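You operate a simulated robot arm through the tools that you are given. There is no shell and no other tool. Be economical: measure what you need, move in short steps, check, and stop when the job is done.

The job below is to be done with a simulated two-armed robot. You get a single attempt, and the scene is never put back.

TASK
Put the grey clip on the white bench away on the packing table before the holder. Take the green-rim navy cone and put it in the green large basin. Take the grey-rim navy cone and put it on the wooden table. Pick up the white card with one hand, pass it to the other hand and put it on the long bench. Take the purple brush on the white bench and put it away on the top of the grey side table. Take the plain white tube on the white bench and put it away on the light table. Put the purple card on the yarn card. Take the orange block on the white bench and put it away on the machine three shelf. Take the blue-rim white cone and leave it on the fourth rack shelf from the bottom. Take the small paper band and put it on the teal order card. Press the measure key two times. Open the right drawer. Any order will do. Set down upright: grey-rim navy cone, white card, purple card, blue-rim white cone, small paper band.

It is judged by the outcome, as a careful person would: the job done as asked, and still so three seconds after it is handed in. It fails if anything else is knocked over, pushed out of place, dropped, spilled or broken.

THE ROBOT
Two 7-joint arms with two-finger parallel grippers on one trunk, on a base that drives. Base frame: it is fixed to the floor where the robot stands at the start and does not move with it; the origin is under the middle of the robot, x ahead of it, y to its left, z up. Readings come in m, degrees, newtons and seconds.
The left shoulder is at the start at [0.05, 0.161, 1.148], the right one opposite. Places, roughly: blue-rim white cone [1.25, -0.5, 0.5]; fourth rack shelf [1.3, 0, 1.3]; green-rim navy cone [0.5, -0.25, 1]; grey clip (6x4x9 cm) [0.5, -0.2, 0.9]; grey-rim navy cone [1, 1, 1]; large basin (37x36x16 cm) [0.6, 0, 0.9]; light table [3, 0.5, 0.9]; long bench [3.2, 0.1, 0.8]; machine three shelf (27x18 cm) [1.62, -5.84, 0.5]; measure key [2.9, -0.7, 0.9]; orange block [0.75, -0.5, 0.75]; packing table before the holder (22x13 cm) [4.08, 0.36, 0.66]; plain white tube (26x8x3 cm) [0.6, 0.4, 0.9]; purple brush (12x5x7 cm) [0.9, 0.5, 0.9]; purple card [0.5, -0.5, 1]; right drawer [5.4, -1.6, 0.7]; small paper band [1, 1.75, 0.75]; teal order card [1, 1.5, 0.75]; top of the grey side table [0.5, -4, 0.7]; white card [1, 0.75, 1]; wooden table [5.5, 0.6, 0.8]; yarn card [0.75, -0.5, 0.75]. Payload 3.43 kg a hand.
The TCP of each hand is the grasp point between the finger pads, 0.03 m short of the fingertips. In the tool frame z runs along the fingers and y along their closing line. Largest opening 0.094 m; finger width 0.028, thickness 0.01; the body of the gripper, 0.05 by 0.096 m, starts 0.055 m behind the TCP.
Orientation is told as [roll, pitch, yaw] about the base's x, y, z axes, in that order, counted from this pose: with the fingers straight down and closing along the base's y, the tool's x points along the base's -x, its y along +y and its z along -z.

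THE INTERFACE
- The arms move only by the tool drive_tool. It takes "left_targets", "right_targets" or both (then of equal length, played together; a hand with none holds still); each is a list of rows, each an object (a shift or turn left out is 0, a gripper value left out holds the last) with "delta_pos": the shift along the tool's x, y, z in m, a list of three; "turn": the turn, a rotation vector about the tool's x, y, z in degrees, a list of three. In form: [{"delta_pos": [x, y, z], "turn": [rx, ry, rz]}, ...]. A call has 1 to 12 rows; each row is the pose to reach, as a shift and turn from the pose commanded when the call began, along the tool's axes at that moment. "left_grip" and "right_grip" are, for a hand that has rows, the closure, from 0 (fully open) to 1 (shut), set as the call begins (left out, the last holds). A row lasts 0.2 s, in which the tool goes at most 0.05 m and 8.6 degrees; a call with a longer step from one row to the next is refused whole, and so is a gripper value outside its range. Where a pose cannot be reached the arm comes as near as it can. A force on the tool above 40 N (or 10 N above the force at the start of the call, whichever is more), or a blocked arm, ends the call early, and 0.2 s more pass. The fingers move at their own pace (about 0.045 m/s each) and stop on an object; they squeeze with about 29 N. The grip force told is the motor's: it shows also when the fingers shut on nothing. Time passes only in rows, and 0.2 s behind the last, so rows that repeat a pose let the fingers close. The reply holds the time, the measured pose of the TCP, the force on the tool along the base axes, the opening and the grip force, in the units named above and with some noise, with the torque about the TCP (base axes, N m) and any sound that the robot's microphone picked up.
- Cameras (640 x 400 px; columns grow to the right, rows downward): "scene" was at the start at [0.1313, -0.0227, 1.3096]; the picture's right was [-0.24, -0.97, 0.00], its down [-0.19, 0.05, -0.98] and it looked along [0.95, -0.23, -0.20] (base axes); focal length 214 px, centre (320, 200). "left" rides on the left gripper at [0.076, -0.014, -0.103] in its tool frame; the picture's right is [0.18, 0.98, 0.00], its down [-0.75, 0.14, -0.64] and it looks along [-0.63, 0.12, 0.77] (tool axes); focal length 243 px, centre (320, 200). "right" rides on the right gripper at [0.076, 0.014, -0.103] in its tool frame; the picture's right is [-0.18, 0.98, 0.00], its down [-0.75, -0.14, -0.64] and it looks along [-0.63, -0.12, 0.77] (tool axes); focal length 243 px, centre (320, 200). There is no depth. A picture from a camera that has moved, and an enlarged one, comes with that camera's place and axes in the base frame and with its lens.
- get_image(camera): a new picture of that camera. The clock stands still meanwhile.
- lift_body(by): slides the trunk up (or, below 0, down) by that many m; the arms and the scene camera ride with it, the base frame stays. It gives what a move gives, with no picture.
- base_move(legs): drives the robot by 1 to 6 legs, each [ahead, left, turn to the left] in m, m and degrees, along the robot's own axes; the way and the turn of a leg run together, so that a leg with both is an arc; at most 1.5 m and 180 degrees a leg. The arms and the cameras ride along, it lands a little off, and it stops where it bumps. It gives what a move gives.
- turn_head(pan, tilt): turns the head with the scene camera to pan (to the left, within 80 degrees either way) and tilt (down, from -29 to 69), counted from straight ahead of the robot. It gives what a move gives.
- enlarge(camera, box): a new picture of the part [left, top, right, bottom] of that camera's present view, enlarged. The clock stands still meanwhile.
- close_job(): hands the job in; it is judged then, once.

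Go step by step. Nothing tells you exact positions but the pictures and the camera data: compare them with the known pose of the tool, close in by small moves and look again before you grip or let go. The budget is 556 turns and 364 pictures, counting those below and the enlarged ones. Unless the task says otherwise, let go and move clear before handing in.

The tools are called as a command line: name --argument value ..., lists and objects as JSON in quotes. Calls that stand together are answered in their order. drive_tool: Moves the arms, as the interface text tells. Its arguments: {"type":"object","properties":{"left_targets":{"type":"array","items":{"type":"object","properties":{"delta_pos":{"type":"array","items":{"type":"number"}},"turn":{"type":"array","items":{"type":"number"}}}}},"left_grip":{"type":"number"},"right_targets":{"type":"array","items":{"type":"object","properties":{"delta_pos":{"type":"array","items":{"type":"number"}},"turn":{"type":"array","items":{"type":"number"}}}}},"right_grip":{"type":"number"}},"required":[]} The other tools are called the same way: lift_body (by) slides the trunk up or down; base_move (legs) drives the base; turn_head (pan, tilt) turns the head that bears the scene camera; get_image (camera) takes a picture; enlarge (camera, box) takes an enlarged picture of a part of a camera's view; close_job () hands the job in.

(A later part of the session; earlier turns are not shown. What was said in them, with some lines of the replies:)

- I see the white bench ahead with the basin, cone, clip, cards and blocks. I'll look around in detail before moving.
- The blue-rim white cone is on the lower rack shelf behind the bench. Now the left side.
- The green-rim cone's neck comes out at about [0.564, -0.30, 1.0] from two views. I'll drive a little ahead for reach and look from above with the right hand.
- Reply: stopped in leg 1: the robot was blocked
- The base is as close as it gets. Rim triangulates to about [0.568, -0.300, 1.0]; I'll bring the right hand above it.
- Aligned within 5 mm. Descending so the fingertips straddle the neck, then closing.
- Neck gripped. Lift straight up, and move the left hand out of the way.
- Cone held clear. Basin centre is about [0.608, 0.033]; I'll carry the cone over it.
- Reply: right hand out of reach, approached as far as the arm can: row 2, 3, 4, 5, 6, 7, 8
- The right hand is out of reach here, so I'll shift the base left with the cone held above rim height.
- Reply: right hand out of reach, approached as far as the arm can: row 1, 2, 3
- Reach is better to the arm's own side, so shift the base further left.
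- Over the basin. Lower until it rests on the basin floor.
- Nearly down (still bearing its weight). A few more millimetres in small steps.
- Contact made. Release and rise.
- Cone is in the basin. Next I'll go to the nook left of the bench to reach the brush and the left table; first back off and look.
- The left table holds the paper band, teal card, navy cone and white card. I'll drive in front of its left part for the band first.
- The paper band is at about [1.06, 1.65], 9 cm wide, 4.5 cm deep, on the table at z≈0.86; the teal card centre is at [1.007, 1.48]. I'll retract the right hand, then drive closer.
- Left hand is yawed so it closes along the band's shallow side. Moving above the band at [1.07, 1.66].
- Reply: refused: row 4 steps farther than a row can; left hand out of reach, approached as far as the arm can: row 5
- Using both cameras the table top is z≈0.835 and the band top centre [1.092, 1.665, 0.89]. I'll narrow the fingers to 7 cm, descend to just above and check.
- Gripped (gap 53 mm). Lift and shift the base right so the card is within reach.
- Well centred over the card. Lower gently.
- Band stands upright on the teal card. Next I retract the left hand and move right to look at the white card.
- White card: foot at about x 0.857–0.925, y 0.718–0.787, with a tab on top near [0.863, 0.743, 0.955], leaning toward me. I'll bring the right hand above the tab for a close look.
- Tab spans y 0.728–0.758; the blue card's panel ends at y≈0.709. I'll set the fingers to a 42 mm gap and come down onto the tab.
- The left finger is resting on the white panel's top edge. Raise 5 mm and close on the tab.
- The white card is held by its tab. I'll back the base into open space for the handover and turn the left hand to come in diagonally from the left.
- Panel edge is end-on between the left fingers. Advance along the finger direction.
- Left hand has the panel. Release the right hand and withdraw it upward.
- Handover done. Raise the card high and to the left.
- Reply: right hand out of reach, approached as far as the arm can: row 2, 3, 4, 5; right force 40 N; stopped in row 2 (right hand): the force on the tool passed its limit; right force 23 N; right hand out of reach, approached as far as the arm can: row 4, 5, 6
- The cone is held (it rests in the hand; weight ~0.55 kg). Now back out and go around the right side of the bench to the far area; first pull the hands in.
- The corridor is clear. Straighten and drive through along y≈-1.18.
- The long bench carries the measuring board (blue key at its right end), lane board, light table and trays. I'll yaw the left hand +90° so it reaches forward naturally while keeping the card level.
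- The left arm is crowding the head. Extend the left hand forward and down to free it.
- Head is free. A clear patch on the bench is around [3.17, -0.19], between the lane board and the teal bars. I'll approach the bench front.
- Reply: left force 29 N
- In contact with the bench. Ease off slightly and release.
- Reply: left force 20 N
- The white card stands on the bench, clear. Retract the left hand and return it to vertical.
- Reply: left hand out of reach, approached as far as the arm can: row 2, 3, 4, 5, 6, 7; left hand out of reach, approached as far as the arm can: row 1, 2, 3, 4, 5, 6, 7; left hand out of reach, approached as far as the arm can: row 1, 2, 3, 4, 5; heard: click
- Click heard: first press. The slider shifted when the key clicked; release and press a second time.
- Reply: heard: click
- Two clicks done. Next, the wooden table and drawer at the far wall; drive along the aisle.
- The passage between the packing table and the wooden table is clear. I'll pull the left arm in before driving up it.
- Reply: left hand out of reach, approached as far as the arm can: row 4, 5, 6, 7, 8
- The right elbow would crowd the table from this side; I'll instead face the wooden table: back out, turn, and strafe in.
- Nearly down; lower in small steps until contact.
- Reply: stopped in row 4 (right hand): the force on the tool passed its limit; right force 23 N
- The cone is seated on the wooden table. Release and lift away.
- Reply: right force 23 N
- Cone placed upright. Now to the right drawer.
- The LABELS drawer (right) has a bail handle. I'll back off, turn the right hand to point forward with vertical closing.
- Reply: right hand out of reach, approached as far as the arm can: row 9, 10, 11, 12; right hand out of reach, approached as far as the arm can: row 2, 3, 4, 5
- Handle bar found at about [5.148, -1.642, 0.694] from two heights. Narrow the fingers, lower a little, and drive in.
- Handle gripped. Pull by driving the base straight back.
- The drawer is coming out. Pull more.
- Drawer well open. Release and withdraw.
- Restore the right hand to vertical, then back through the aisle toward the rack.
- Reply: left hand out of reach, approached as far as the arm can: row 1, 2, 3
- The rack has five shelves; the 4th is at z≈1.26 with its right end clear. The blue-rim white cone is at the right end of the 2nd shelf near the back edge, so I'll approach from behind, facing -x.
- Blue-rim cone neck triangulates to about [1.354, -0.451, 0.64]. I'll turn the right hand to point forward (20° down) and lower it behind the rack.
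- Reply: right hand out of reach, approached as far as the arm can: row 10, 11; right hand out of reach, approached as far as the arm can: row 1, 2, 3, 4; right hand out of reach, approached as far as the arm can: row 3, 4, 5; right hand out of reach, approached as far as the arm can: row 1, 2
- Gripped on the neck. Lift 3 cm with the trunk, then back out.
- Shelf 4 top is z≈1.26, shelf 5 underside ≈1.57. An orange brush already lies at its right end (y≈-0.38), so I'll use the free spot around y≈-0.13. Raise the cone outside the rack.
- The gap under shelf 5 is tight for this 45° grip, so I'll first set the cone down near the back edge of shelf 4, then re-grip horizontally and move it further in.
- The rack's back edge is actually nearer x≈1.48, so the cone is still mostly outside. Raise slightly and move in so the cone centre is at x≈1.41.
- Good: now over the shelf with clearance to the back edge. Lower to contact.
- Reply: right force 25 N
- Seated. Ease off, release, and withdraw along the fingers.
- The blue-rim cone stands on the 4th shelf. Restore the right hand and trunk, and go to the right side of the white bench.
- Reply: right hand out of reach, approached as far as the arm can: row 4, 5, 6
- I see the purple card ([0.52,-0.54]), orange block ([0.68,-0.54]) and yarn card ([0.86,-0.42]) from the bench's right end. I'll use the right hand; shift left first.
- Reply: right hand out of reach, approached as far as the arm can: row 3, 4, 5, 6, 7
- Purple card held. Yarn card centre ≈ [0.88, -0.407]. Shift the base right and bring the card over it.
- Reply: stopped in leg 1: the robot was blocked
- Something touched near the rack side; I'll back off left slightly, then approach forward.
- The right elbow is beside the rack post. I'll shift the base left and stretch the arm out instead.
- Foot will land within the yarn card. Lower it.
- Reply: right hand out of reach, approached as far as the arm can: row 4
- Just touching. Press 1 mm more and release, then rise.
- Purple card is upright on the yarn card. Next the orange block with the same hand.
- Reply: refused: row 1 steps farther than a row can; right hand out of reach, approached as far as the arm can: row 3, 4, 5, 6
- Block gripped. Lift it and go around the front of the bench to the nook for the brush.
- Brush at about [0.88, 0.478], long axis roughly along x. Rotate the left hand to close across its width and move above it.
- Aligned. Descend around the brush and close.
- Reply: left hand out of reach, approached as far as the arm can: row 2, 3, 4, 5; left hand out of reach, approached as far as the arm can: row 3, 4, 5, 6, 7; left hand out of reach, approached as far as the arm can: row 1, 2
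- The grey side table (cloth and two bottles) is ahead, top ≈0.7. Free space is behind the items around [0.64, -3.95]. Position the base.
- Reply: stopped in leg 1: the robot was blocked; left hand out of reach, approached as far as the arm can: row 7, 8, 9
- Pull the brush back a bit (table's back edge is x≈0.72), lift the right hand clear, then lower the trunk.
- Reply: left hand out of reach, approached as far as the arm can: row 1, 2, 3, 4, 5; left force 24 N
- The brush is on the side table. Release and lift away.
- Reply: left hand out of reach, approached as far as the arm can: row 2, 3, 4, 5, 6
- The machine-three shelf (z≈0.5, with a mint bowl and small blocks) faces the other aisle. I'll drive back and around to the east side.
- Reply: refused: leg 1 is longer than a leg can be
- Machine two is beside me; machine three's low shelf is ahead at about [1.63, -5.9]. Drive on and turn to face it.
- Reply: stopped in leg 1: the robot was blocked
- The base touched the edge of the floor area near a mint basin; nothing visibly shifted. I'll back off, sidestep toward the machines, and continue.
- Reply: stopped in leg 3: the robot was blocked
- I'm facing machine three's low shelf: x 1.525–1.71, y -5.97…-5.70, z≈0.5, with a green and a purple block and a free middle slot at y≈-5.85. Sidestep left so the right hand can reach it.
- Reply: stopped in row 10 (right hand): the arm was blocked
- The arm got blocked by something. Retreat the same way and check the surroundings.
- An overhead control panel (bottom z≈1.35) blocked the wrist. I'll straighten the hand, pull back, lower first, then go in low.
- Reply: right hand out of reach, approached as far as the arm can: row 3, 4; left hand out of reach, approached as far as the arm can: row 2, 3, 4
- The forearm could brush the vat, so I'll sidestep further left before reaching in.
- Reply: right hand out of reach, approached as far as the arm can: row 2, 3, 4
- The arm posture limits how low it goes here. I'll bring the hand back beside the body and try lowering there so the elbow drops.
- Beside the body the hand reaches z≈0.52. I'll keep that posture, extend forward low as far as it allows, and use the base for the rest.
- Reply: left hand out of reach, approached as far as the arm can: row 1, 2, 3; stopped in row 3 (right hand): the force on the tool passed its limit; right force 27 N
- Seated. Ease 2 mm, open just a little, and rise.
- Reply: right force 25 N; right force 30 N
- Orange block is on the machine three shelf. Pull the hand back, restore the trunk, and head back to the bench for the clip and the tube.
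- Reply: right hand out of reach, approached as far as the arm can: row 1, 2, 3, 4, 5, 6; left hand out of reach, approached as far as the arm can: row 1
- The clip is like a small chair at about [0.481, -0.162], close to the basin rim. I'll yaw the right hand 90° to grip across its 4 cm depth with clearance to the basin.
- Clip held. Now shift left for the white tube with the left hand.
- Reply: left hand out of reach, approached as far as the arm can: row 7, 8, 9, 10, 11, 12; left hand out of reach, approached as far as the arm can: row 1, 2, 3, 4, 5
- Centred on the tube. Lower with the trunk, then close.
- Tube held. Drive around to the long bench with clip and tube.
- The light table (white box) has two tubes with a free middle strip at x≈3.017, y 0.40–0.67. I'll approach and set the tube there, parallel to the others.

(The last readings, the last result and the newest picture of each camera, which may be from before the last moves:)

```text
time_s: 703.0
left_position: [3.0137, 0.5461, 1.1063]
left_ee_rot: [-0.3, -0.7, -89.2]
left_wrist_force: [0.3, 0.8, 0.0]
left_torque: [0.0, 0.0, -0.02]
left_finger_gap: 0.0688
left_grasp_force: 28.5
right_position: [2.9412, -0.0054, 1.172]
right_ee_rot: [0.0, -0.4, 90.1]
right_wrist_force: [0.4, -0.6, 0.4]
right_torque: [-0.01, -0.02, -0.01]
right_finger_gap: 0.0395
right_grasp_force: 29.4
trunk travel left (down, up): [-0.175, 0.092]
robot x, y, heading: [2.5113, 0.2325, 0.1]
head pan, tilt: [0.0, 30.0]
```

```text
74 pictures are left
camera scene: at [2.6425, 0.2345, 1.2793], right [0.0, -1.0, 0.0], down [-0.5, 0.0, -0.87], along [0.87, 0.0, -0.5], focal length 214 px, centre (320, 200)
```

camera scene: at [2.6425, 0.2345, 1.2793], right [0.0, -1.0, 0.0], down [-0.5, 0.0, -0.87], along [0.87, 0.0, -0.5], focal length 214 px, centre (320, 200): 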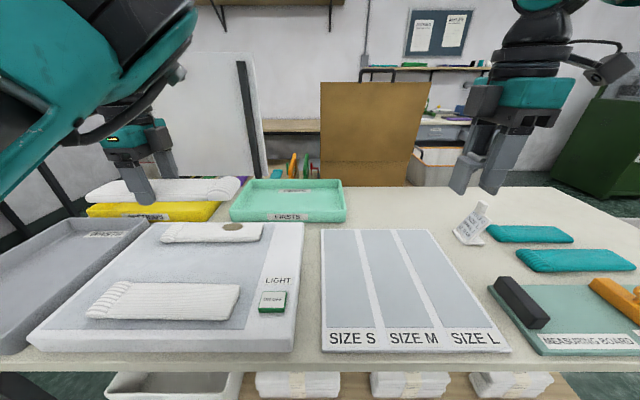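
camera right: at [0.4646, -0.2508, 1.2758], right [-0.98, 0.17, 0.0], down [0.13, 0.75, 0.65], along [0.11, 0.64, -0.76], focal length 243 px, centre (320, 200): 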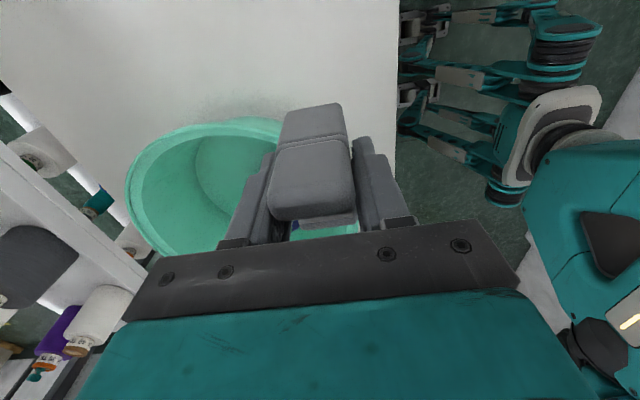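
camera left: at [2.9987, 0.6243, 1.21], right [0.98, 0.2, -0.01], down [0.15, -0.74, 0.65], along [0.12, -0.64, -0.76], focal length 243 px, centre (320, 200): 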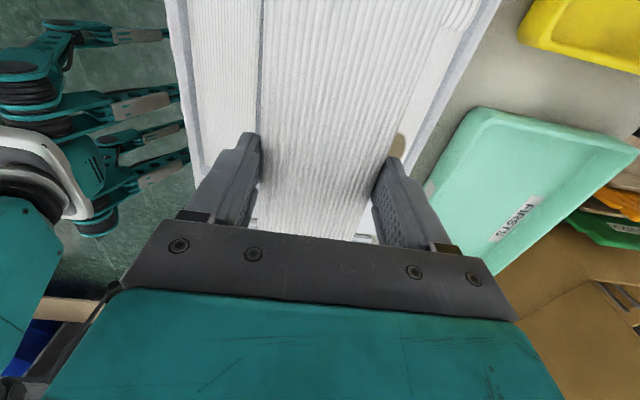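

drive_tool --left_targets '[{"delta_pos": [-0.008, 0.008, 0.04]}, {"delta_pos": [-0.008, 0.008, 0.08]}, {"delta_pos": [-0.008, 0.008, 0.115]}, {"delta_pos": [-0.008, 0.008, 0.14]}]'

get_image --camera "left"

enlarge --camera "scene" --box '[20, 150, 320, 360]'

```text
time_s: 704.0
left_position: [3.0219, 0.5321, 0.9706]
left_ee_rot: [0.1, -0.6, -89.8]
left_wrist_force: [0.0, 0.2, -0.5]
left_torque: [-0.01, -0.01, 0.01]
left_finger_gap: 0.069
left_grasp_force: 29.3
right_position: [2.94, -0.0048, 1.1724]
right_ee_rot: [0.0, -0.4, 90.1]
right_wrist_force: [-0.4, 0.3, -0.1]
right_torque: [0.0, 0.0, -0.02]
right_finger_gap: 0.039
right_grasp_force: 29.3
trunk travel left (down, up): [-0.175, 0.092]
robot x, y, heading: [2.5124, 0.2358, 0.0]
head pan, tilt: [0.0, 30.0]
```

```text
73 pictures are left
camera left: at [3.0076, 0.6097, 1.0738], right [0.98, 0.19, 0.0], down [0.14, -0.75, 0.65], along [0.12, -0.64, -0.76], focal length 243 px, centre (320, 200)
```

left: 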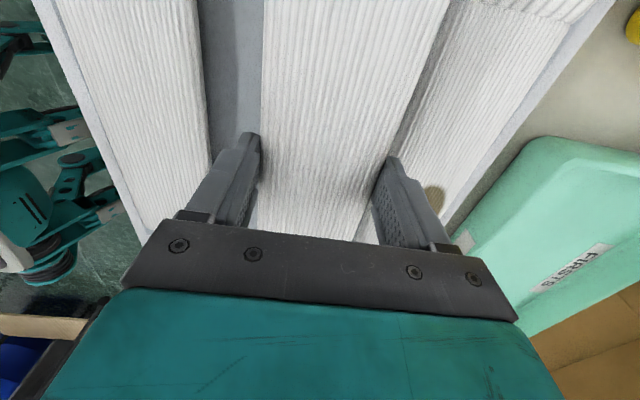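

```text
1.90 times, centred on (170, 255) of scene
camera zoom: at [2.6423, 0.2345, 1.2794], right [0.0, -1.0, 0.0], down [-0.5, 0.0, -0.87], along [0.87, 0.0, -0.5], focal length 408 px, centre (606, 95)
```

zoom: 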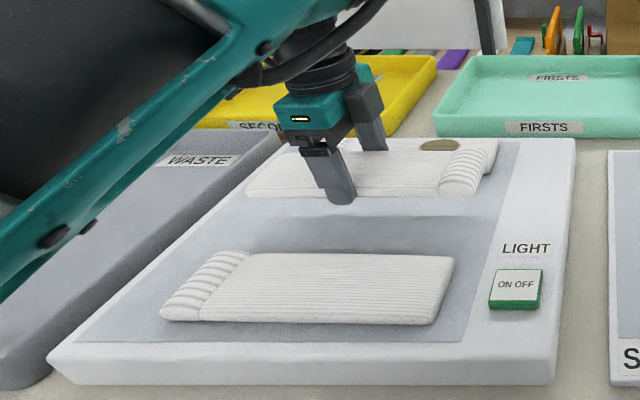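

drive_tool --left_targets '[{"delta_pos": [0.003, -0.004, 0.015]}, {"delta_pos": [0.003, -0.004, 0.028]}, {"delta_pos": [0.003, -0.004, 0.036]}]'

```text
time_s: 704.9
left_position: [3.0178, 0.5346, 0.9327]
left_ee_rot: [0.0, -0.7, -89.9]
left_wrist_force: [1.0, -0.3, 0.3]
left_torque: [0.02, 0.02, -0.01]
left_finger_gap: 0.0686
left_grasp_force: 27.9
right_position: [2.9414, -0.0053, 1.1719]
right_ee_rot: [0.0, -0.5, 90.0]
right_wrist_force: [1.3, -0.8, 0.1]
right_torque: [-0.05, 0.02, 0.01]
right_finger_gap: 0.0389
right_grasp_force: 28.6
trunk travel left (down, up): [-0.175, 0.092]
robot x, y, heading: [2.5129, 0.2295, 0.1]
head pan, tilt: [0.0, 30.0]
```

drive_tool --left_targets '[{"delta_pos": [0, 0, 0.005]}, {"delta_pos": [0, 0, 0.01]}, {"delta_pos": [0, 0, 0.015]}, {"delta_pos": [0, 0, 0.019]}]'

enlarge --camera "scene" --box '[20, 150, 320, 360]'

```text
time_s: 705.9
left_position: [3.0172, 0.5318, 0.9223]
left_ee_rot: [0.7, -0.4, -89.8]
left_wrist_force: [0.2, -2.7, 36.5]
left_torque: [-0.12, 0.26, 0.03]
left_finger_gap: 0.069
left_grasp_force: 28.3
right_position: [2.9397, -0.0066, 1.1752]
right_ee_rot: [-0.2, -0.6, 90.1]
right_wrist_force: [-0.2, -0.5, -0.9]
right_torque: [-0.03, -0.02, 0.0]
right_finger_gap: 0.0391
right_grasp_force: 28.5
trunk travel left (down, up): [-0.175, 0.092]
robot x, y, heading: [2.5095, 0.2382, -0.1]
head pan, tilt: [0.0, 30.0]
```

```text
1.90 times, centred on (170, 255) of scene
camera zoom: at [2.6391, 0.2324, 1.2805], right [0.0, -1.0, 0.0], down [-0.5, 0.0, -0.87], along [0.87, 0.0, -0.5], focal length 408 px, centre (606, 95)
```

zoom: 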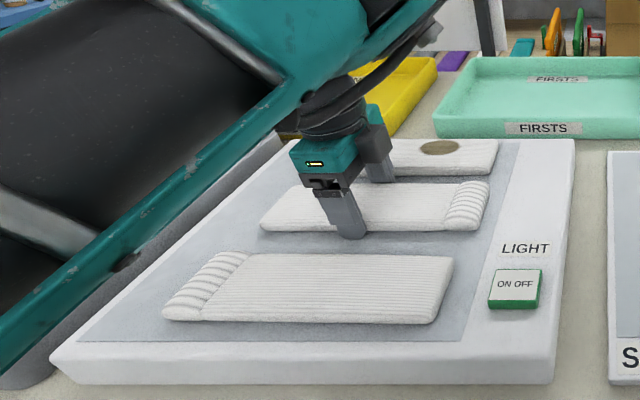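

Seated between the other two tubes. Ease off, open a little and lift.

drive_tool --left_targets '[{"delta_pos": [0, 0, -0.006]}, {"delta_pos": [0, 0, -0.006]}]'

drive_tool --left_targets '[{}, {}, {}]' --left_grip 0.12

drive_tool --left_targets '[{"delta_pos": [0, 0, -0.03]}, {"delta_pos": [0, 0, -0.07]}, {"delta_pos": [0, 0, -0.11]}, {"delta_pos": [0, 0, -0.15]}, {"delta_pos": [0, 0, -0.19]}, {"delta_pos": [0, 0, -0.23]}]'

get_image --camera "scene"

```text
time_s: 706.5
left_position: [3.0177, 0.5335, 0.9205]
left_ee_rot: [0.2, -0.5, -89.9]
left_wrist_force: [6.8, -0.7, 19.0]
left_torque: [0.32, -0.53, -0.11]
left_finger_gap: 0.0687
left_grasp_force: 28.9
right_position: [2.9405, -0.0068, 1.1725]
right_ee_rot: [-0.1, -0.5, 90.1]
right_wrist_force: [0.8, -1.8, 0.1]
right_torque: [-0.03, 0.01, 0.01]
right_finger_gap: 0.0393
right_grasp_force: 29.1
trunk travel left (down, up): [-0.175, 0.092]
robot x, y, heading: [2.5113, 0.2345, 0.1]
head pan, tilt: [0.0, 30.0]
```

```text
time_s: 707.2
left_position: [3.0162, 0.532, 0.9214]
left_ee_rot: [0.1, -0.6, -89.7]
left_wrist_force: [-2.7, -4.1, 16.4]
left_torque: [0.09, 0.76, 0.17]
left_finger_gap: 0.0834
left_grasp_force: 1.1
right_position: [2.9411, -0.0051, 1.1733]
right_ee_rot: [-0.1, -0.4, 90.1]
right_wrist_force: [0.9, 0.0, -0.3]
right_torque: [-0.01, 0.02, -0.01]
right_finger_gap: 0.0393
right_grasp_force: 28.8
trunk travel left (down, up): [-0.175, 0.092]
robot x, y, heading: [2.51, 0.2321, 0.1]
head pan, tilt: [0.0, 30.0]
```

```text
time_s: 708.6
left_position: [3.0182, 0.5392, 1.1474]
left_ee_rot: [0.0, -1.1, -89.3]
left_wrist_force: [0.0, -0.1, 0.1]
left_torque: [-0.01, 0.01, -0.03]
left_finger_gap: 0.0828
left_grasp_force: 0.1
right_position: [2.942, -0.0055, 1.1729]
right_ee_rot: [-0.1, -0.4, 90.0]
right_wrist_force: [-0.3, 0.2, -0.6]
right_torque: [0.02, -0.01, 0.03]
right_finger_gap: 0.0391
right_grasp_force: 28.5
trunk travel left (down, up): [-0.175, 0.092]
robot x, y, heading: [2.5087, 0.2345, 0.1]
head pan, tilt: [0.0, 30.0]
```

```text
70 pictures are left
camera scene: at [2.6422, 0.2344, 1.2793], right [0.0, -1.0, 0.0], down [-0.5, 0.0, -0.87], along [0.87, 0.0, -0.5], focal length 214 px, centre (320, 200)
```

scene: 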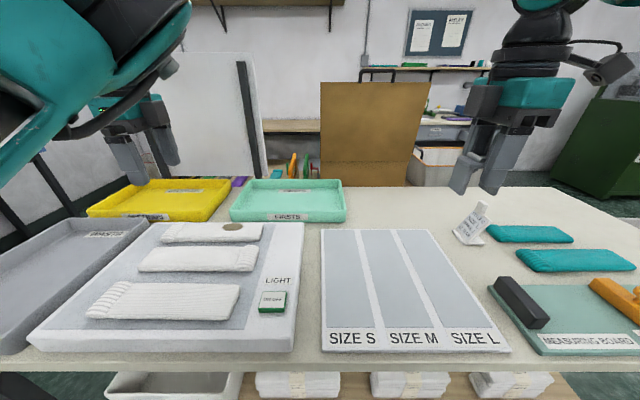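

The tube is on the light table. Now the clip: the packing table is best reached from the passage facing -x. Drive out, turn around, and go through the aisle.

base_move --legs '[[-0.35, 0, 0], [0, -0.75, 0], [0, -0.72, 0], [0, 0, 90], [0, 0, 90]]'

base_move --legs '[[-1.15, 0, 0], [-1.1, 0, 0]]'

get_image --camera "scene"

```text
time_s: 725.5
left_position: [1.6244, -1.4797, 1.1459]
left_ee_rot: [0.0, -1.0, 85.4]
left_wrist_force: [0.6, -0.2, -0.3]
left_torque: [0.01, 0.03, 0.0]
left_finger_gap: 0.0828
left_grasp_force: 0.0
right_position: [1.7497, -0.9449, 1.1724]
right_ee_rot: [0.0, -0.3, -94.9]
right_wrist_force: [-0.1, -0.8, -0.1]
right_torque: [0.03, -0.01, 0.0]
right_finger_gap: 0.0392
right_grasp_force: 29.2
trunk travel left (down, up): [-0.175, 0.092]
robot x, y, heading: [2.1547, -1.2241, 174.8]
head pan, tilt: [0.0, 30.0]
```

```text
time_s: 736.4
left_position: [3.804, -1.6982, 1.147]
left_ee_rot: [-0.1, -1.1, 84.3]
left_wrist_force: [0.0, 0.0, -0.1]
left_torque: [-0.01, -0.01, -0.01]
left_finger_gap: 0.0826
left_grasp_force: 0.1
right_position: [3.9423, -1.1664, 1.173]
right_ee_rot: [0.1, -0.4, -96.3]
right_wrist_force: [-1.2, -0.3, -0.3]
right_torque: [0.01, 0.0, -0.01]
right_finger_gap: 0.0393
right_grasp_force: 28.7
trunk travel left (down, up): [-0.175, 0.092]
robot x, y, heading: [4.3426, -1.4495, 173.7]
head pan, tilt: [0.0, 30.0]
```

```text
69 pictures are left
camera scene: at [4.2138, -1.4388, 1.2794], right [0.11, 0.99, 0.0], down [0.5, -0.06, -0.87], along [-0.86, 0.1, -0.5], focal length 214 px, centre (320, 200)
```

scene: 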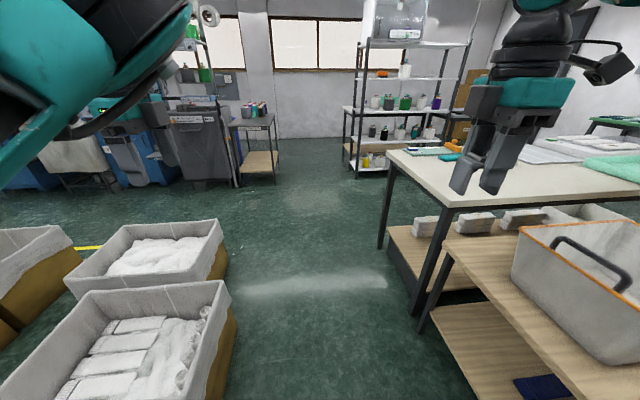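

base_move --legs '[[0, 0, 6.3], [0, -0.25, 0], [-0.12, 0, 0], [-0.2, -0.25, 0]]'

get_image --camera "scene"

```text
time_s: 741.3
left_position: [4.1533, -1.2577, 1.1465]
left_ee_rot: [0.0, -1.2, 90.6]
left_wrist_force: [0.3, 0.2, -0.5]
left_torque: [-0.03, 0.02, 0.04]
left_finger_gap: 0.0828
left_grasp_force: 0.0
right_position: [4.2306, -0.7129, 1.1725]
right_ee_rot: [-0.1, -0.4, -90.0]
right_wrist_force: [0.7, 0.1, -0.5]
right_torque: [0.0, 0.04, -0.02]
right_finger_gap: 0.0394
right_grasp_force: 28.6
trunk travel left (down, up): [-0.175, 0.092]
robot x, y, heading: [4.6607, -0.9527, 180.1]
head pan, tilt: [0.0, 30.0]
```

```text
68 pictures are left
camera scene: at [4.531, -0.9532, 1.2794], right [0.0, 1.0, 0.0], down [0.5, 0.0, -0.87], along [-0.87, 0.0, -0.5], focal length 214 px, centre (320, 200)
```

scene: 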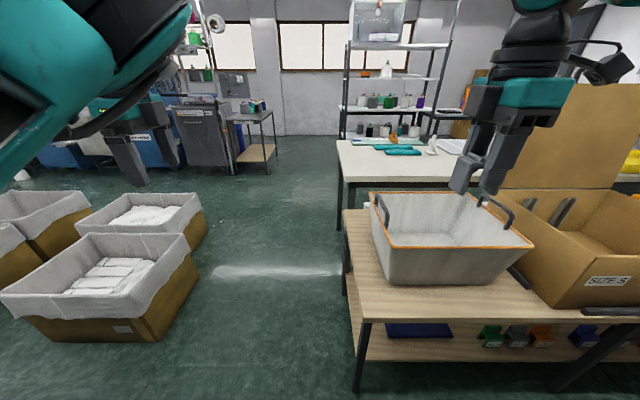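

base_move --legs '[[0, -0.6, 0], [0, -0.55, 0]]'

get_image --camera "scene"

get_image --camera "right"

```text
time_s: 747.6
left_position: [4.1647, -0.0914, 1.1474]
left_ee_rot: [0.0, -1.2, 90.8]
left_wrist_force: [-0.9, 0.3, 0.1]
left_torque: [-0.01, 0.01, 0.04]
left_finger_gap: 0.0828
left_grasp_force: 0.1
right_position: [4.2427, 0.4529, 1.1729]
right_ee_rot: [0.0, -0.3, -90.0]
right_wrist_force: [-0.5, -0.7, -0.7]
right_torque: [-0.01, 0.0, -0.01]
right_finger_gap: 0.0393
right_grasp_force: 29.4
trunk travel left (down, up): [-0.175, 0.092]
robot x, y, heading: [4.6773, 0.2129, 180.0]
head pan, tilt: [0.0, 30.0]
```

```text
67 pictures are left
camera scene: at [4.5427, 0.2126, 1.2794], right [0.0, 1.0, 0.0], down [0.5, 0.0, -0.87], along [-0.87, 0.0, -0.5], focal length 214 px, centre (320, 200)
```

scene: 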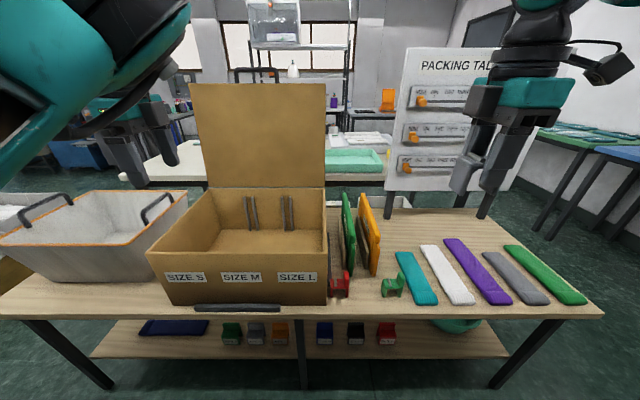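

```text
66 pictures are left
camera right: at [4.2567, 0.531, 1.2752], right [0.98, -0.18, 0.0], down [-0.14, -0.75, 0.65], along [-0.12, -0.64, -0.76], focal length 243 px, centre (320, 200)
```

right: 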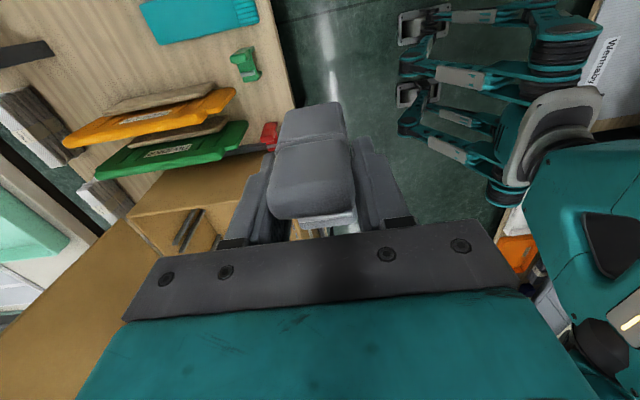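

The clips' row is in front of the dividers: red at [4.08, 0.28], green at [4.07, 0.45]; the free slot between them is [4.09, 0.362]. I'll raise the left hand, move closer and lower the trunk.

drive_tool --left_targets '[{"delta_pos": [0, 0, -0.04]}, {"delta_pos": [0, 0, -0.08]}, {"delta_pos": [0, 0, -0.12]}, {"delta_pos": [0, 0, -0.16]}]'

base_move --legs '[[0, 0.14, 0], [0.16, 0, 0]]'

drive_tool --right_targets '[{"delta_pos": [0.02, 0.0, 0]}, {"delta_pos": [0.05, 0, 0]}]'

get_image --camera "scene"

get_image --camera "right"

```text
time_s: 748.6
left_position: [4.1653, -0.0971, 1.3048]
left_ee_rot: [0.0, -1.2, 90.8]
left_wrist_force: [0.4, -0.3, -0.8]
left_torque: [0.03, 0.02, -0.03]
left_finger_gap: 0.0828
left_grasp_force: 0.0
right_position: [4.2432, 0.4536, 1.1727]
right_ee_rot: [0.0, -0.4, -89.8]
right_wrist_force: [0.4, 0.3, 0.4]
right_torque: [0.02, 0.0, 0.0]
right_finger_gap: 0.0392
right_grasp_force: 28.0
trunk travel left (down, up): [-0.175, 0.092]
robot x, y, heading: [4.6738, 0.212, 179.7]
head pan, tilt: [0.0, 30.0]
```

```text
time_s: 750.9
left_position: [4.0041, -0.2405, 1.3057]
left_ee_rot: [0.0, -1.1, 91.0]
left_wrist_force: [0.0, -0.8, 0.3]
left_torque: [0.03, -0.03, -0.01]
left_finger_gap: 0.0824
left_grasp_force: 0.1
right_position: [4.0791, 0.3082, 1.1711]
right_ee_rot: [0.0, -0.3, -89.7]
right_wrist_force: [0.2, -0.5, -0.4]
right_torque: [0.01, -0.02, 0.01]
right_finger_gap: 0.0392
right_grasp_force: 29.4
trunk travel left (down, up): [-0.175, 0.092]
robot x, y, heading: [4.5097, 0.0673, -179.7]
head pan, tilt: [0.0, 30.0]
```

```text
time_s: 751.5
left_position: [4.0048, -0.2396, 1.3041]
left_ee_rot: [-0.1, -1.1, 91.0]
left_wrist_force: [0.3, 0.7, 0.2]
left_torque: [0.0, 0.03, 0.0]
left_finger_gap: 0.0829
left_grasp_force: 0.1
right_position: [4.0788, 0.3572, 1.1758]
right_ee_rot: [0.1, -0.4, -89.7]
right_wrist_force: [-0.2, 0.0, 0.3]
right_torque: [-0.02, 0.01, 0.0]
right_finger_gap: 0.0391
right_grasp_force: 28.6
trunk travel left (down, up): [-0.175, 0.092]
robot x, y, heading: [4.5108, 0.0671, -180.2]
head pan, tilt: [0.0, 30.0]
```

```text
65 pictures are left
camera scene: at [4.3816, 0.0689, 1.2794], right [0.0, 1.0, 0.0], down [0.5, 0.0, -0.87], along [-0.87, 0.0, -0.5], focal length 214 px, centre (320, 200)
```

scene: 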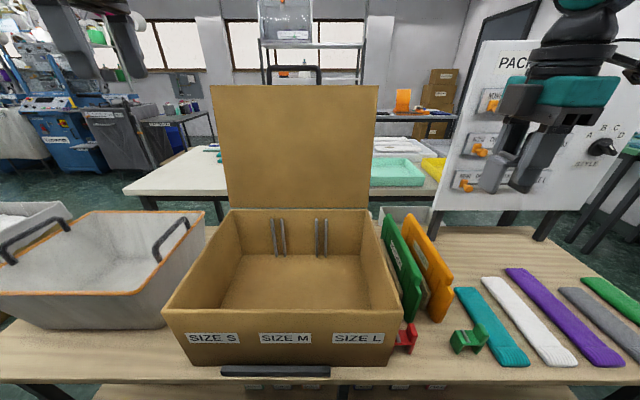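

```text
64 pictures are left
camera right: at [4.0931, 0.434, 1.2766], right [0.98, -0.18, 0.0], down [-0.14, -0.75, 0.65], along [-0.12, -0.64, -0.76], focal length 243 px, centre (320, 200)
```

right: 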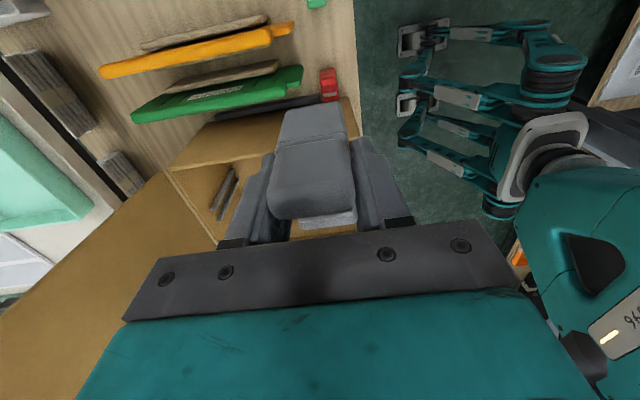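

drive_tool --right_targets '[{"delta_pos": [0.005, 0.033, 0.02]}, {"delta_pos": [0.005, 0.033, 0.06]}, {"delta_pos": [0.005, 0.033, 0.1]}, {"delta_pos": [0.005, 0.033, 0.14]}]'

lift_body --by -0.17

get_image --camera "right"

get_image --camera "scene"

```text
time_s: 752.5
left_position: [4.0042, -0.2408, 1.3044]
left_ee_rot: [0.1, -1.1, 90.8]
left_wrist_force: [0.0, -0.2, 0.4]
left_torque: [0.0, -0.02, -0.01]
left_finger_gap: 0.0825
left_grasp_force: 0.2
right_position: [4.1132, 0.3628, 1.0311]
right_ee_rot: [0.0, -0.3, -89.7]
right_wrist_force: [-1.0, 0.4, -0.4]
right_torque: [-0.01, -0.02, 0.04]
right_finger_gap: 0.0391
right_grasp_force: 28.9
trunk travel left (down, up): [-0.175, 0.092]
robot x, y, heading: [4.5125, 0.0698, -179.9]
head pan, tilt: [0.0, 30.0]
```

```text
time_s: 754.5
left_position: [4.0054, -0.2414, 1.1342]
left_ee_rot: [0.1, -1.1, 90.9]
left_wrist_force: [-0.2, -0.3, 0.1]
left_torque: [0.01, 0.01, 0.0]
left_finger_gap: 0.0827
left_grasp_force: 0.1
right_position: [4.114, 0.3621, 0.8624]
right_ee_rot: [0.0, -0.3, -89.6]
right_wrist_force: [0.1, 0.5, -0.8]
right_torque: [-0.05, 0.01, 0.03]
right_finger_gap: 0.0392
right_grasp_force: 28.7
trunk travel left (down, up): [-0.005, 0.262]
robot x, y, heading: [4.5097, 0.0686, -179.6]
head pan, tilt: [0.0, 30.0]
```

```text
63 pictures are left
camera right: at [4.1275, 0.4404, 0.964], right [0.98, -0.18, 0.0], down [-0.14, -0.75, 0.65], along [-0.12, -0.64, -0.76], focal length 243 px, centre (320, 200)
```

right: 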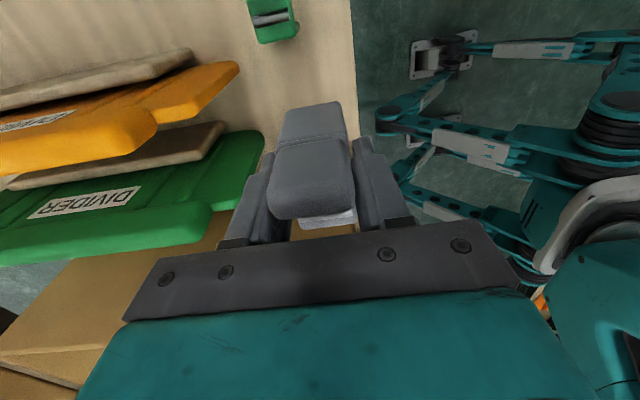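

```text
62 pictures are left
camera scene: at [4.3816, 0.0684, 1.1094], right [0.0, 1.0, 0.0], down [0.5, 0.0, -0.87], along [-0.87, 0.0, -0.5], focal length 214 px, centre (320, 200)
```

scene: 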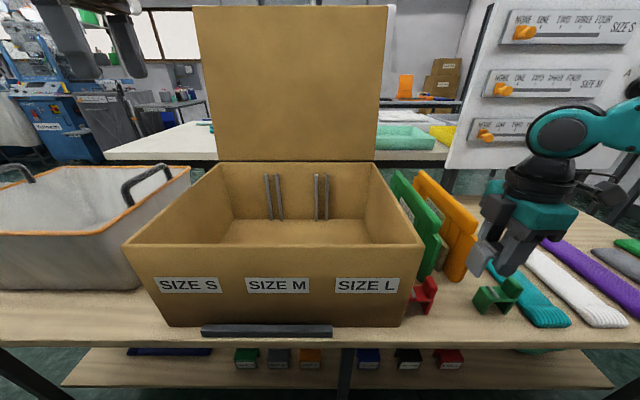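

drive_tool --right_targets '[{"delta_pos": [0, 0, 0.03]}, {"delta_pos": [0, 0, 0.06]}, {"delta_pos": [0, 0, 0.09]}, {"delta_pos": [0, 0, 0.115]}]'

get_image --camera "right"

enlarge --camera "scene" --box '[380, 160, 600, 330]'

```text
time_s: 755.5
left_position: [4.0048, -0.24, 1.1344]
left_ee_rot: [0.0, -1.2, 90.9]
left_wrist_force: [0.0, -0.3, 0.3]
left_torque: [-0.03, 0.03, 0.01]
left_finger_gap: 0.0827
left_grasp_force: 0.0
right_position: [4.1127, 0.3625, 0.7458]
right_ee_rot: [-0.1, -0.4, -89.8]
right_wrist_force: [-0.2, -0.5, -0.4]
right_torque: [0.0, -0.02, -0.01]
right_finger_gap: 0.0392
right_grasp_force: 28.9
trunk travel left (down, up): [-0.005, 0.262]
robot x, y, heading: [4.5113, 0.068, -179.7]
head pan, tilt: [0.0, 30.0]
```

```text
61 pictures are left
camera right: at [4.1266, 0.4396, 0.8486], right [0.98, -0.18, 0.0], down [-0.14, -0.75, 0.65], along [-0.12, -0.64, -0.76], focal length 243 px, centre (320, 200)
```

right: 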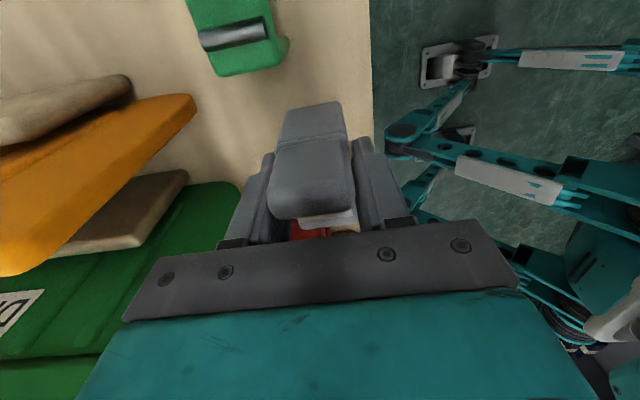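

```text
2.35 times, centred on (490, 245) of scene
camera zoom: at [4.3815, 0.0685, 1.1094], right [0.0, 1.0, 0.0], down [0.5, 0.0, -0.87], along [-0.87, 0.0, -0.5], focal length 505 px, centre (-80, 94)
```

zoom: 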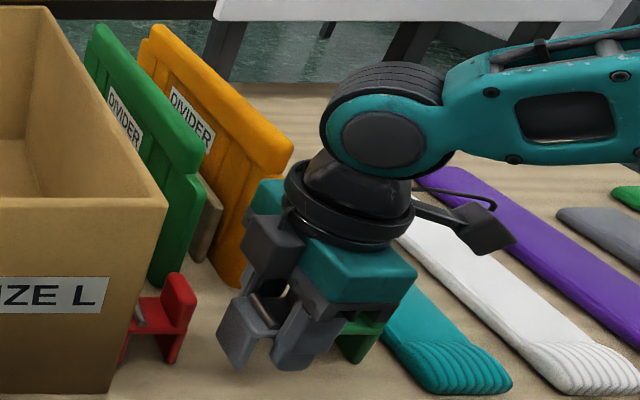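

drive_tool --right_targets '[{"delta_pos": [0.002, 0, 0.008]}, {"delta_pos": [0.002, 0, 0.015]}, {"delta_pos": [0.002, 0, 0.021]}, {"delta_pos": [0.002, 0, 0.026]}]'

```text
time_s: 756.5
left_position: [4.0035, -0.2411, 1.1357]
left_ee_rot: [-0.1, -1.0, 90.9]
left_wrist_force: [0.4, -0.5, 0.8]
left_torque: [-0.02, 0.0, 0.0]
left_finger_gap: 0.0831
left_grasp_force: 0.0
right_position: [4.1132, 0.3624, 0.7206]
right_ee_rot: [-0.1, -0.4, -89.6]
right_wrist_force: [0.0, -0.6, 0.1]
right_torque: [-0.02, -0.02, -0.04]
right_finger_gap: 0.0393
right_grasp_force: 28.9
trunk travel left (down, up): [-0.005, 0.262]
robot x, y, heading: [4.5118, 0.0695, -179.9]
head pan, tilt: [0.0, 30.0]
```

drive_tool --right_targets '[{"delta_pos": [0, 0, 0.004]}, {"delta_pos": [0, 0, 0.008]}, {"delta_pos": [0, 0, 0.012]}, {"delta_pos": [0, 0, 0.016]}]'

enlarge --camera "scene" --box '[380, 160, 600, 330]'

```text
time_s: 757.5
left_position: [4.0059, -0.2415, 1.1351]
left_ee_rot: [0.1, -1.2, 90.9]
left_wrist_force: [0.4, -0.9, 0.5]
left_torque: [-0.01, 0.01, 0.01]
left_finger_gap: 0.083
left_grasp_force: 0.1
right_position: [4.113, 0.3624, 0.7067]
right_ee_rot: [-0.3, -0.4, -89.7]
right_wrist_force: [4.2, 4.1, 22.8]
right_torque: [0.03, -0.06, -0.01]
right_finger_gap: 0.0392
right_grasp_force: 29.2
trunk travel left (down, up): [-0.005, 0.262]
robot x, y, heading: [4.5095, 0.0709, -179.7]
head pan, tilt: [0.0, 30.0]
```

```text
2.35 times, centred on (490, 245) of scene
camera zoom: at [4.383, 0.0678, 1.1099], right [0.0, 1.0, 0.0], down [0.5, 0.0, -0.87], along [-0.87, 0.0, -0.5], focal length 505 px, centre (-80, 94)
```

zoom: 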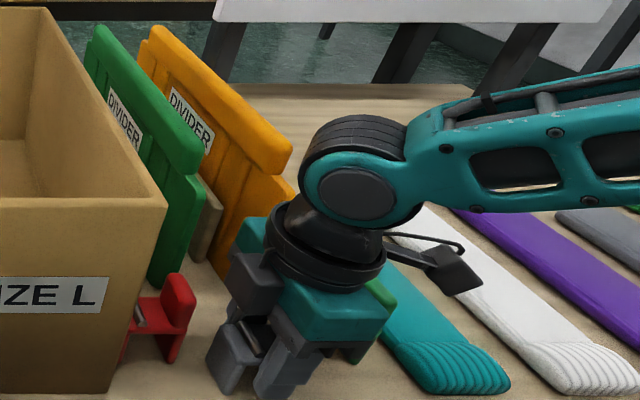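

Seated. Ease off, open slightly and rise straight up.

drive_tool --right_targets '[{"delta_pos": [0, 0, -0.004]}, {"delta_pos": [0, 0, -0.004]}]'

drive_tool --right_targets '[{}, {}, {}]' --right_grip 0.38

drive_tool --right_targets '[{"delta_pos": [0, 0, -0.02]}, {"delta_pos": [0, 0, -0.05]}, {"delta_pos": [0, 0, -0.08]}, {"delta_pos": [0, 0, -0.12]}, {"delta_pos": [0, 0, -0.16]}]'

get_image --camera "right"

lift_body --by 0.17

get_image --camera "scene"

```text
time_s: 758.1
left_position: [4.0044, -0.2404, 1.1349]
left_ee_rot: [0.0, -1.2, 91.0]
left_wrist_force: [-0.8, 0.0, -0.2]
left_torque: [-0.03, 0.02, -0.03]
left_finger_gap: 0.0825
left_grasp_force: 0.0
right_position: [4.1139, 0.3644, 0.7073]
right_ee_rot: [0.1, -0.4, -89.7]
right_wrist_force: [-0.2, 0.3, 0.0]
right_torque: [-0.02, 0.02, -0.01]
right_finger_gap: 0.0394
right_grasp_force: 28.7
trunk travel left (down, up): [-0.005, 0.262]
robot x, y, heading: [4.5136, 0.0692, -179.7]
head pan, tilt: [0.0, 30.0]
```

```text
time_s: 758.9
left_position: [4.0059, -0.2409, 1.1356]
left_ee_rot: [0.0, -1.2, 90.9]
left_wrist_force: [0.1, 0.6, 0.6]
left_torque: [0.02, 0.02, 0.01]
left_finger_gap: 0.0827
left_grasp_force: 0.1
right_position: [4.1135, 0.3633, 0.7078]
right_ee_rot: [-0.1, -0.4, -89.7]
right_wrist_force: [-0.4, 0.1, -0.4]
right_torque: [0.0, 0.02, -0.01]
right_finger_gap: 0.0582
right_grasp_force: 0.1
trunk travel left (down, up): [-0.005, 0.262]
robot x, y, heading: [4.5088, 0.068, -179.9]
head pan, tilt: [0.0, 30.0]
```

```text
time_s: 760.1
left_position: [4.0043, -0.2405, 1.1346]
left_ee_rot: [0.0, -1.0, 90.9]
left_wrist_force: [-0.9, 0.2, -1.0]
left_torque: [0.0, -0.02, 0.0]
left_finger_gap: 0.0827
left_grasp_force: 0.0
right_position: [4.1117, 0.3654, 0.8673]
right_ee_rot: [0.0, -0.4, -89.6]
right_wrist_force: [-0.5, 1.3, 0.0]
right_torque: [0.0, 0.02, 0.01]
right_finger_gap: 0.0585
right_grasp_force: 0.1
trunk travel left (down, up): [-0.005, 0.262]
robot x, y, heading: [4.5066, 0.0683, -179.8]
head pan, tilt: [0.0, 30.0]
```

```text
58 pictures are left
camera right: at [4.1259, 0.4427, 0.9702], right [0.98, -0.18, 0.0], down [-0.14, -0.75, 0.65], along [-0.11, -0.64, -0.76], focal length 243 px, centre (320, 200)
```

right: 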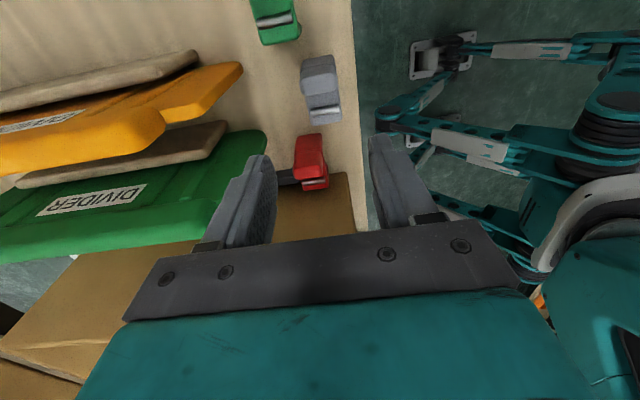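

```text
time_s: 762.0
left_position: [4.0045, -0.2408, 1.3036]
left_ee_rot: [-0.1, -1.1, 90.8]
left_wrist_force: [-0.6, -0.2, 0.0]
left_torque: [0.0, 0.01, -0.02]
left_finger_gap: 0.0824
left_grasp_force: 0.0
right_position: [4.111, 0.3655, 1.0351]
right_ee_rot: [0.0, -0.3, -89.7]
right_wrist_force: [-0.1, -0.4, -0.2]
right_torque: [-0.01, -0.01, 0.01]
right_finger_gap: 0.0583
right_grasp_force: 0.1
trunk travel left (down, up): [-0.175, 0.092]
robot x, y, heading: [4.5172, 0.0723, -179.8]
head pan, tilt: [0.0, 30.0]
```

```text
57 pictures are left
camera scene: at [4.3814, 0.0685, 1.2793], right [0.0, 1.0, 0.0], down [0.5, 0.0, -0.87], along [-0.87, 0.0, -0.5], focal length 214 px, centre (320, 200)
```

scene: 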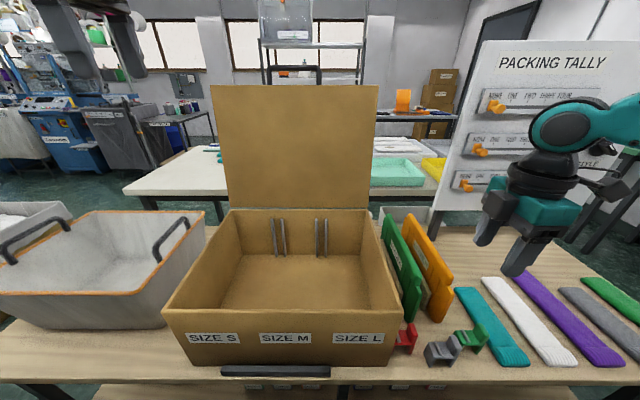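

The grey clip stands between the red and green clips. Back clear of the table and take one last look around.

base_move --legs '[[-0.15, 0, 0], [0, 0.6, 0]]'

turn_head --pan 0 --tilt 20

get_image --camera "scene"

enlarge --camera "scene" --box '[280, 60, 520, 220]'

```text
time_s: 766.4
left_position: [4.1512, -0.8509, 1.306]
left_ee_rot: [0.0, -1.2, 90.7]
left_wrist_force: [0.3, -0.5, 0.3]
left_torque: [0.04, 0.0, 0.01]
left_finger_gap: 0.0826
left_grasp_force: 0.1
right_position: [4.2603, -0.2436, 1.0379]
right_ee_rot: [0.0, -0.5, -90.0]
right_wrist_force: [-0.1, -0.1, 0.0]
right_torque: [0.0, 0.05, -0.02]
right_finger_gap: 0.0582
right_grasp_force: 0.1
trunk travel left (down, up): [-0.175, 0.092]
robot x, y, heading: [4.6615, -0.544, 180.1]
head pan, tilt: [0.0, 30.0]
```

```text
time_s: 767.1
left_position: [4.1507, -0.8502, 1.3047]
left_ee_rot: [0.0, -1.2, 90.7]
left_wrist_force: [0.0, 0.0, 0.0]
left_torque: [0.0, -0.03, 0.0]
left_finger_gap: 0.0824
left_grasp_force: 0.0
right_position: [4.261, -0.2447, 1.0382]
right_ee_rot: [-0.1, -0.4, -89.9]
right_wrist_force: [-0.1, -0.2, -1.0]
right_torque: [-0.05, 0.02, 0.02]
right_finger_gap: 0.058
right_grasp_force: 0.0
trunk travel left (down, up): [-0.175, 0.092]
robot x, y, heading: [4.6599, -0.5428, 179.8]
head pan, tilt: [0.0, 20.0]
```

```text
56 pictures are left
camera scene: at [4.5268, -0.542, 1.2954], right [0.0, 1.0, 0.0], down [0.34, 0.0, -0.94], along [-0.94, 0.0, -0.34], focal length 214 px, centre (320, 200)
```

scene: 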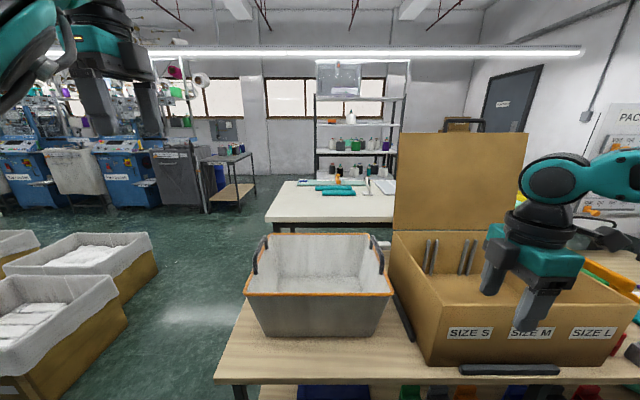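

```text
2.50 times, centred on (400, 140) of scene
camera zoom: at [4.5268, -0.542, 1.2954], right [0.0, 1.0, 0.0], down [0.34, 0.0, -0.94], along [-0.94, 0.0, -0.34], focal length 536 px, centre (120, 350)
```

zoom: 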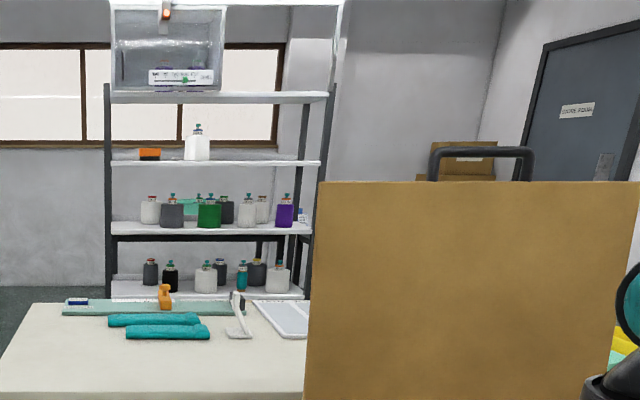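

All twelve tasks look finished and both hands are empty and clear, so I'm handing the job in.

close_job

```text
The job is handed in.
```

I carried out all twelve parts of the job and handed it in; I was not told how it was judged. My last look showed the white card upright and the blue-rim cone on the fourth shelf. I checked the others only as I finished each one.

There were some light contacts along the way:
- **Measuring board:** the slider moved when I pressed the measure key. I took that as the board working, since I felt no contact with it.
- **Machine aisle:** the base stopped twice near machine three, once close to a mint basin on the floor. I compared views and couldn't rule out that the basin shifted slightly.
- **Machine three panel:** the right wrist came up against the overhead panel. I backed off and saw no damage.
- **Rack:** the right elbow touched, or came very close to, a rack post beside the white bench. Nothing appeared to move.
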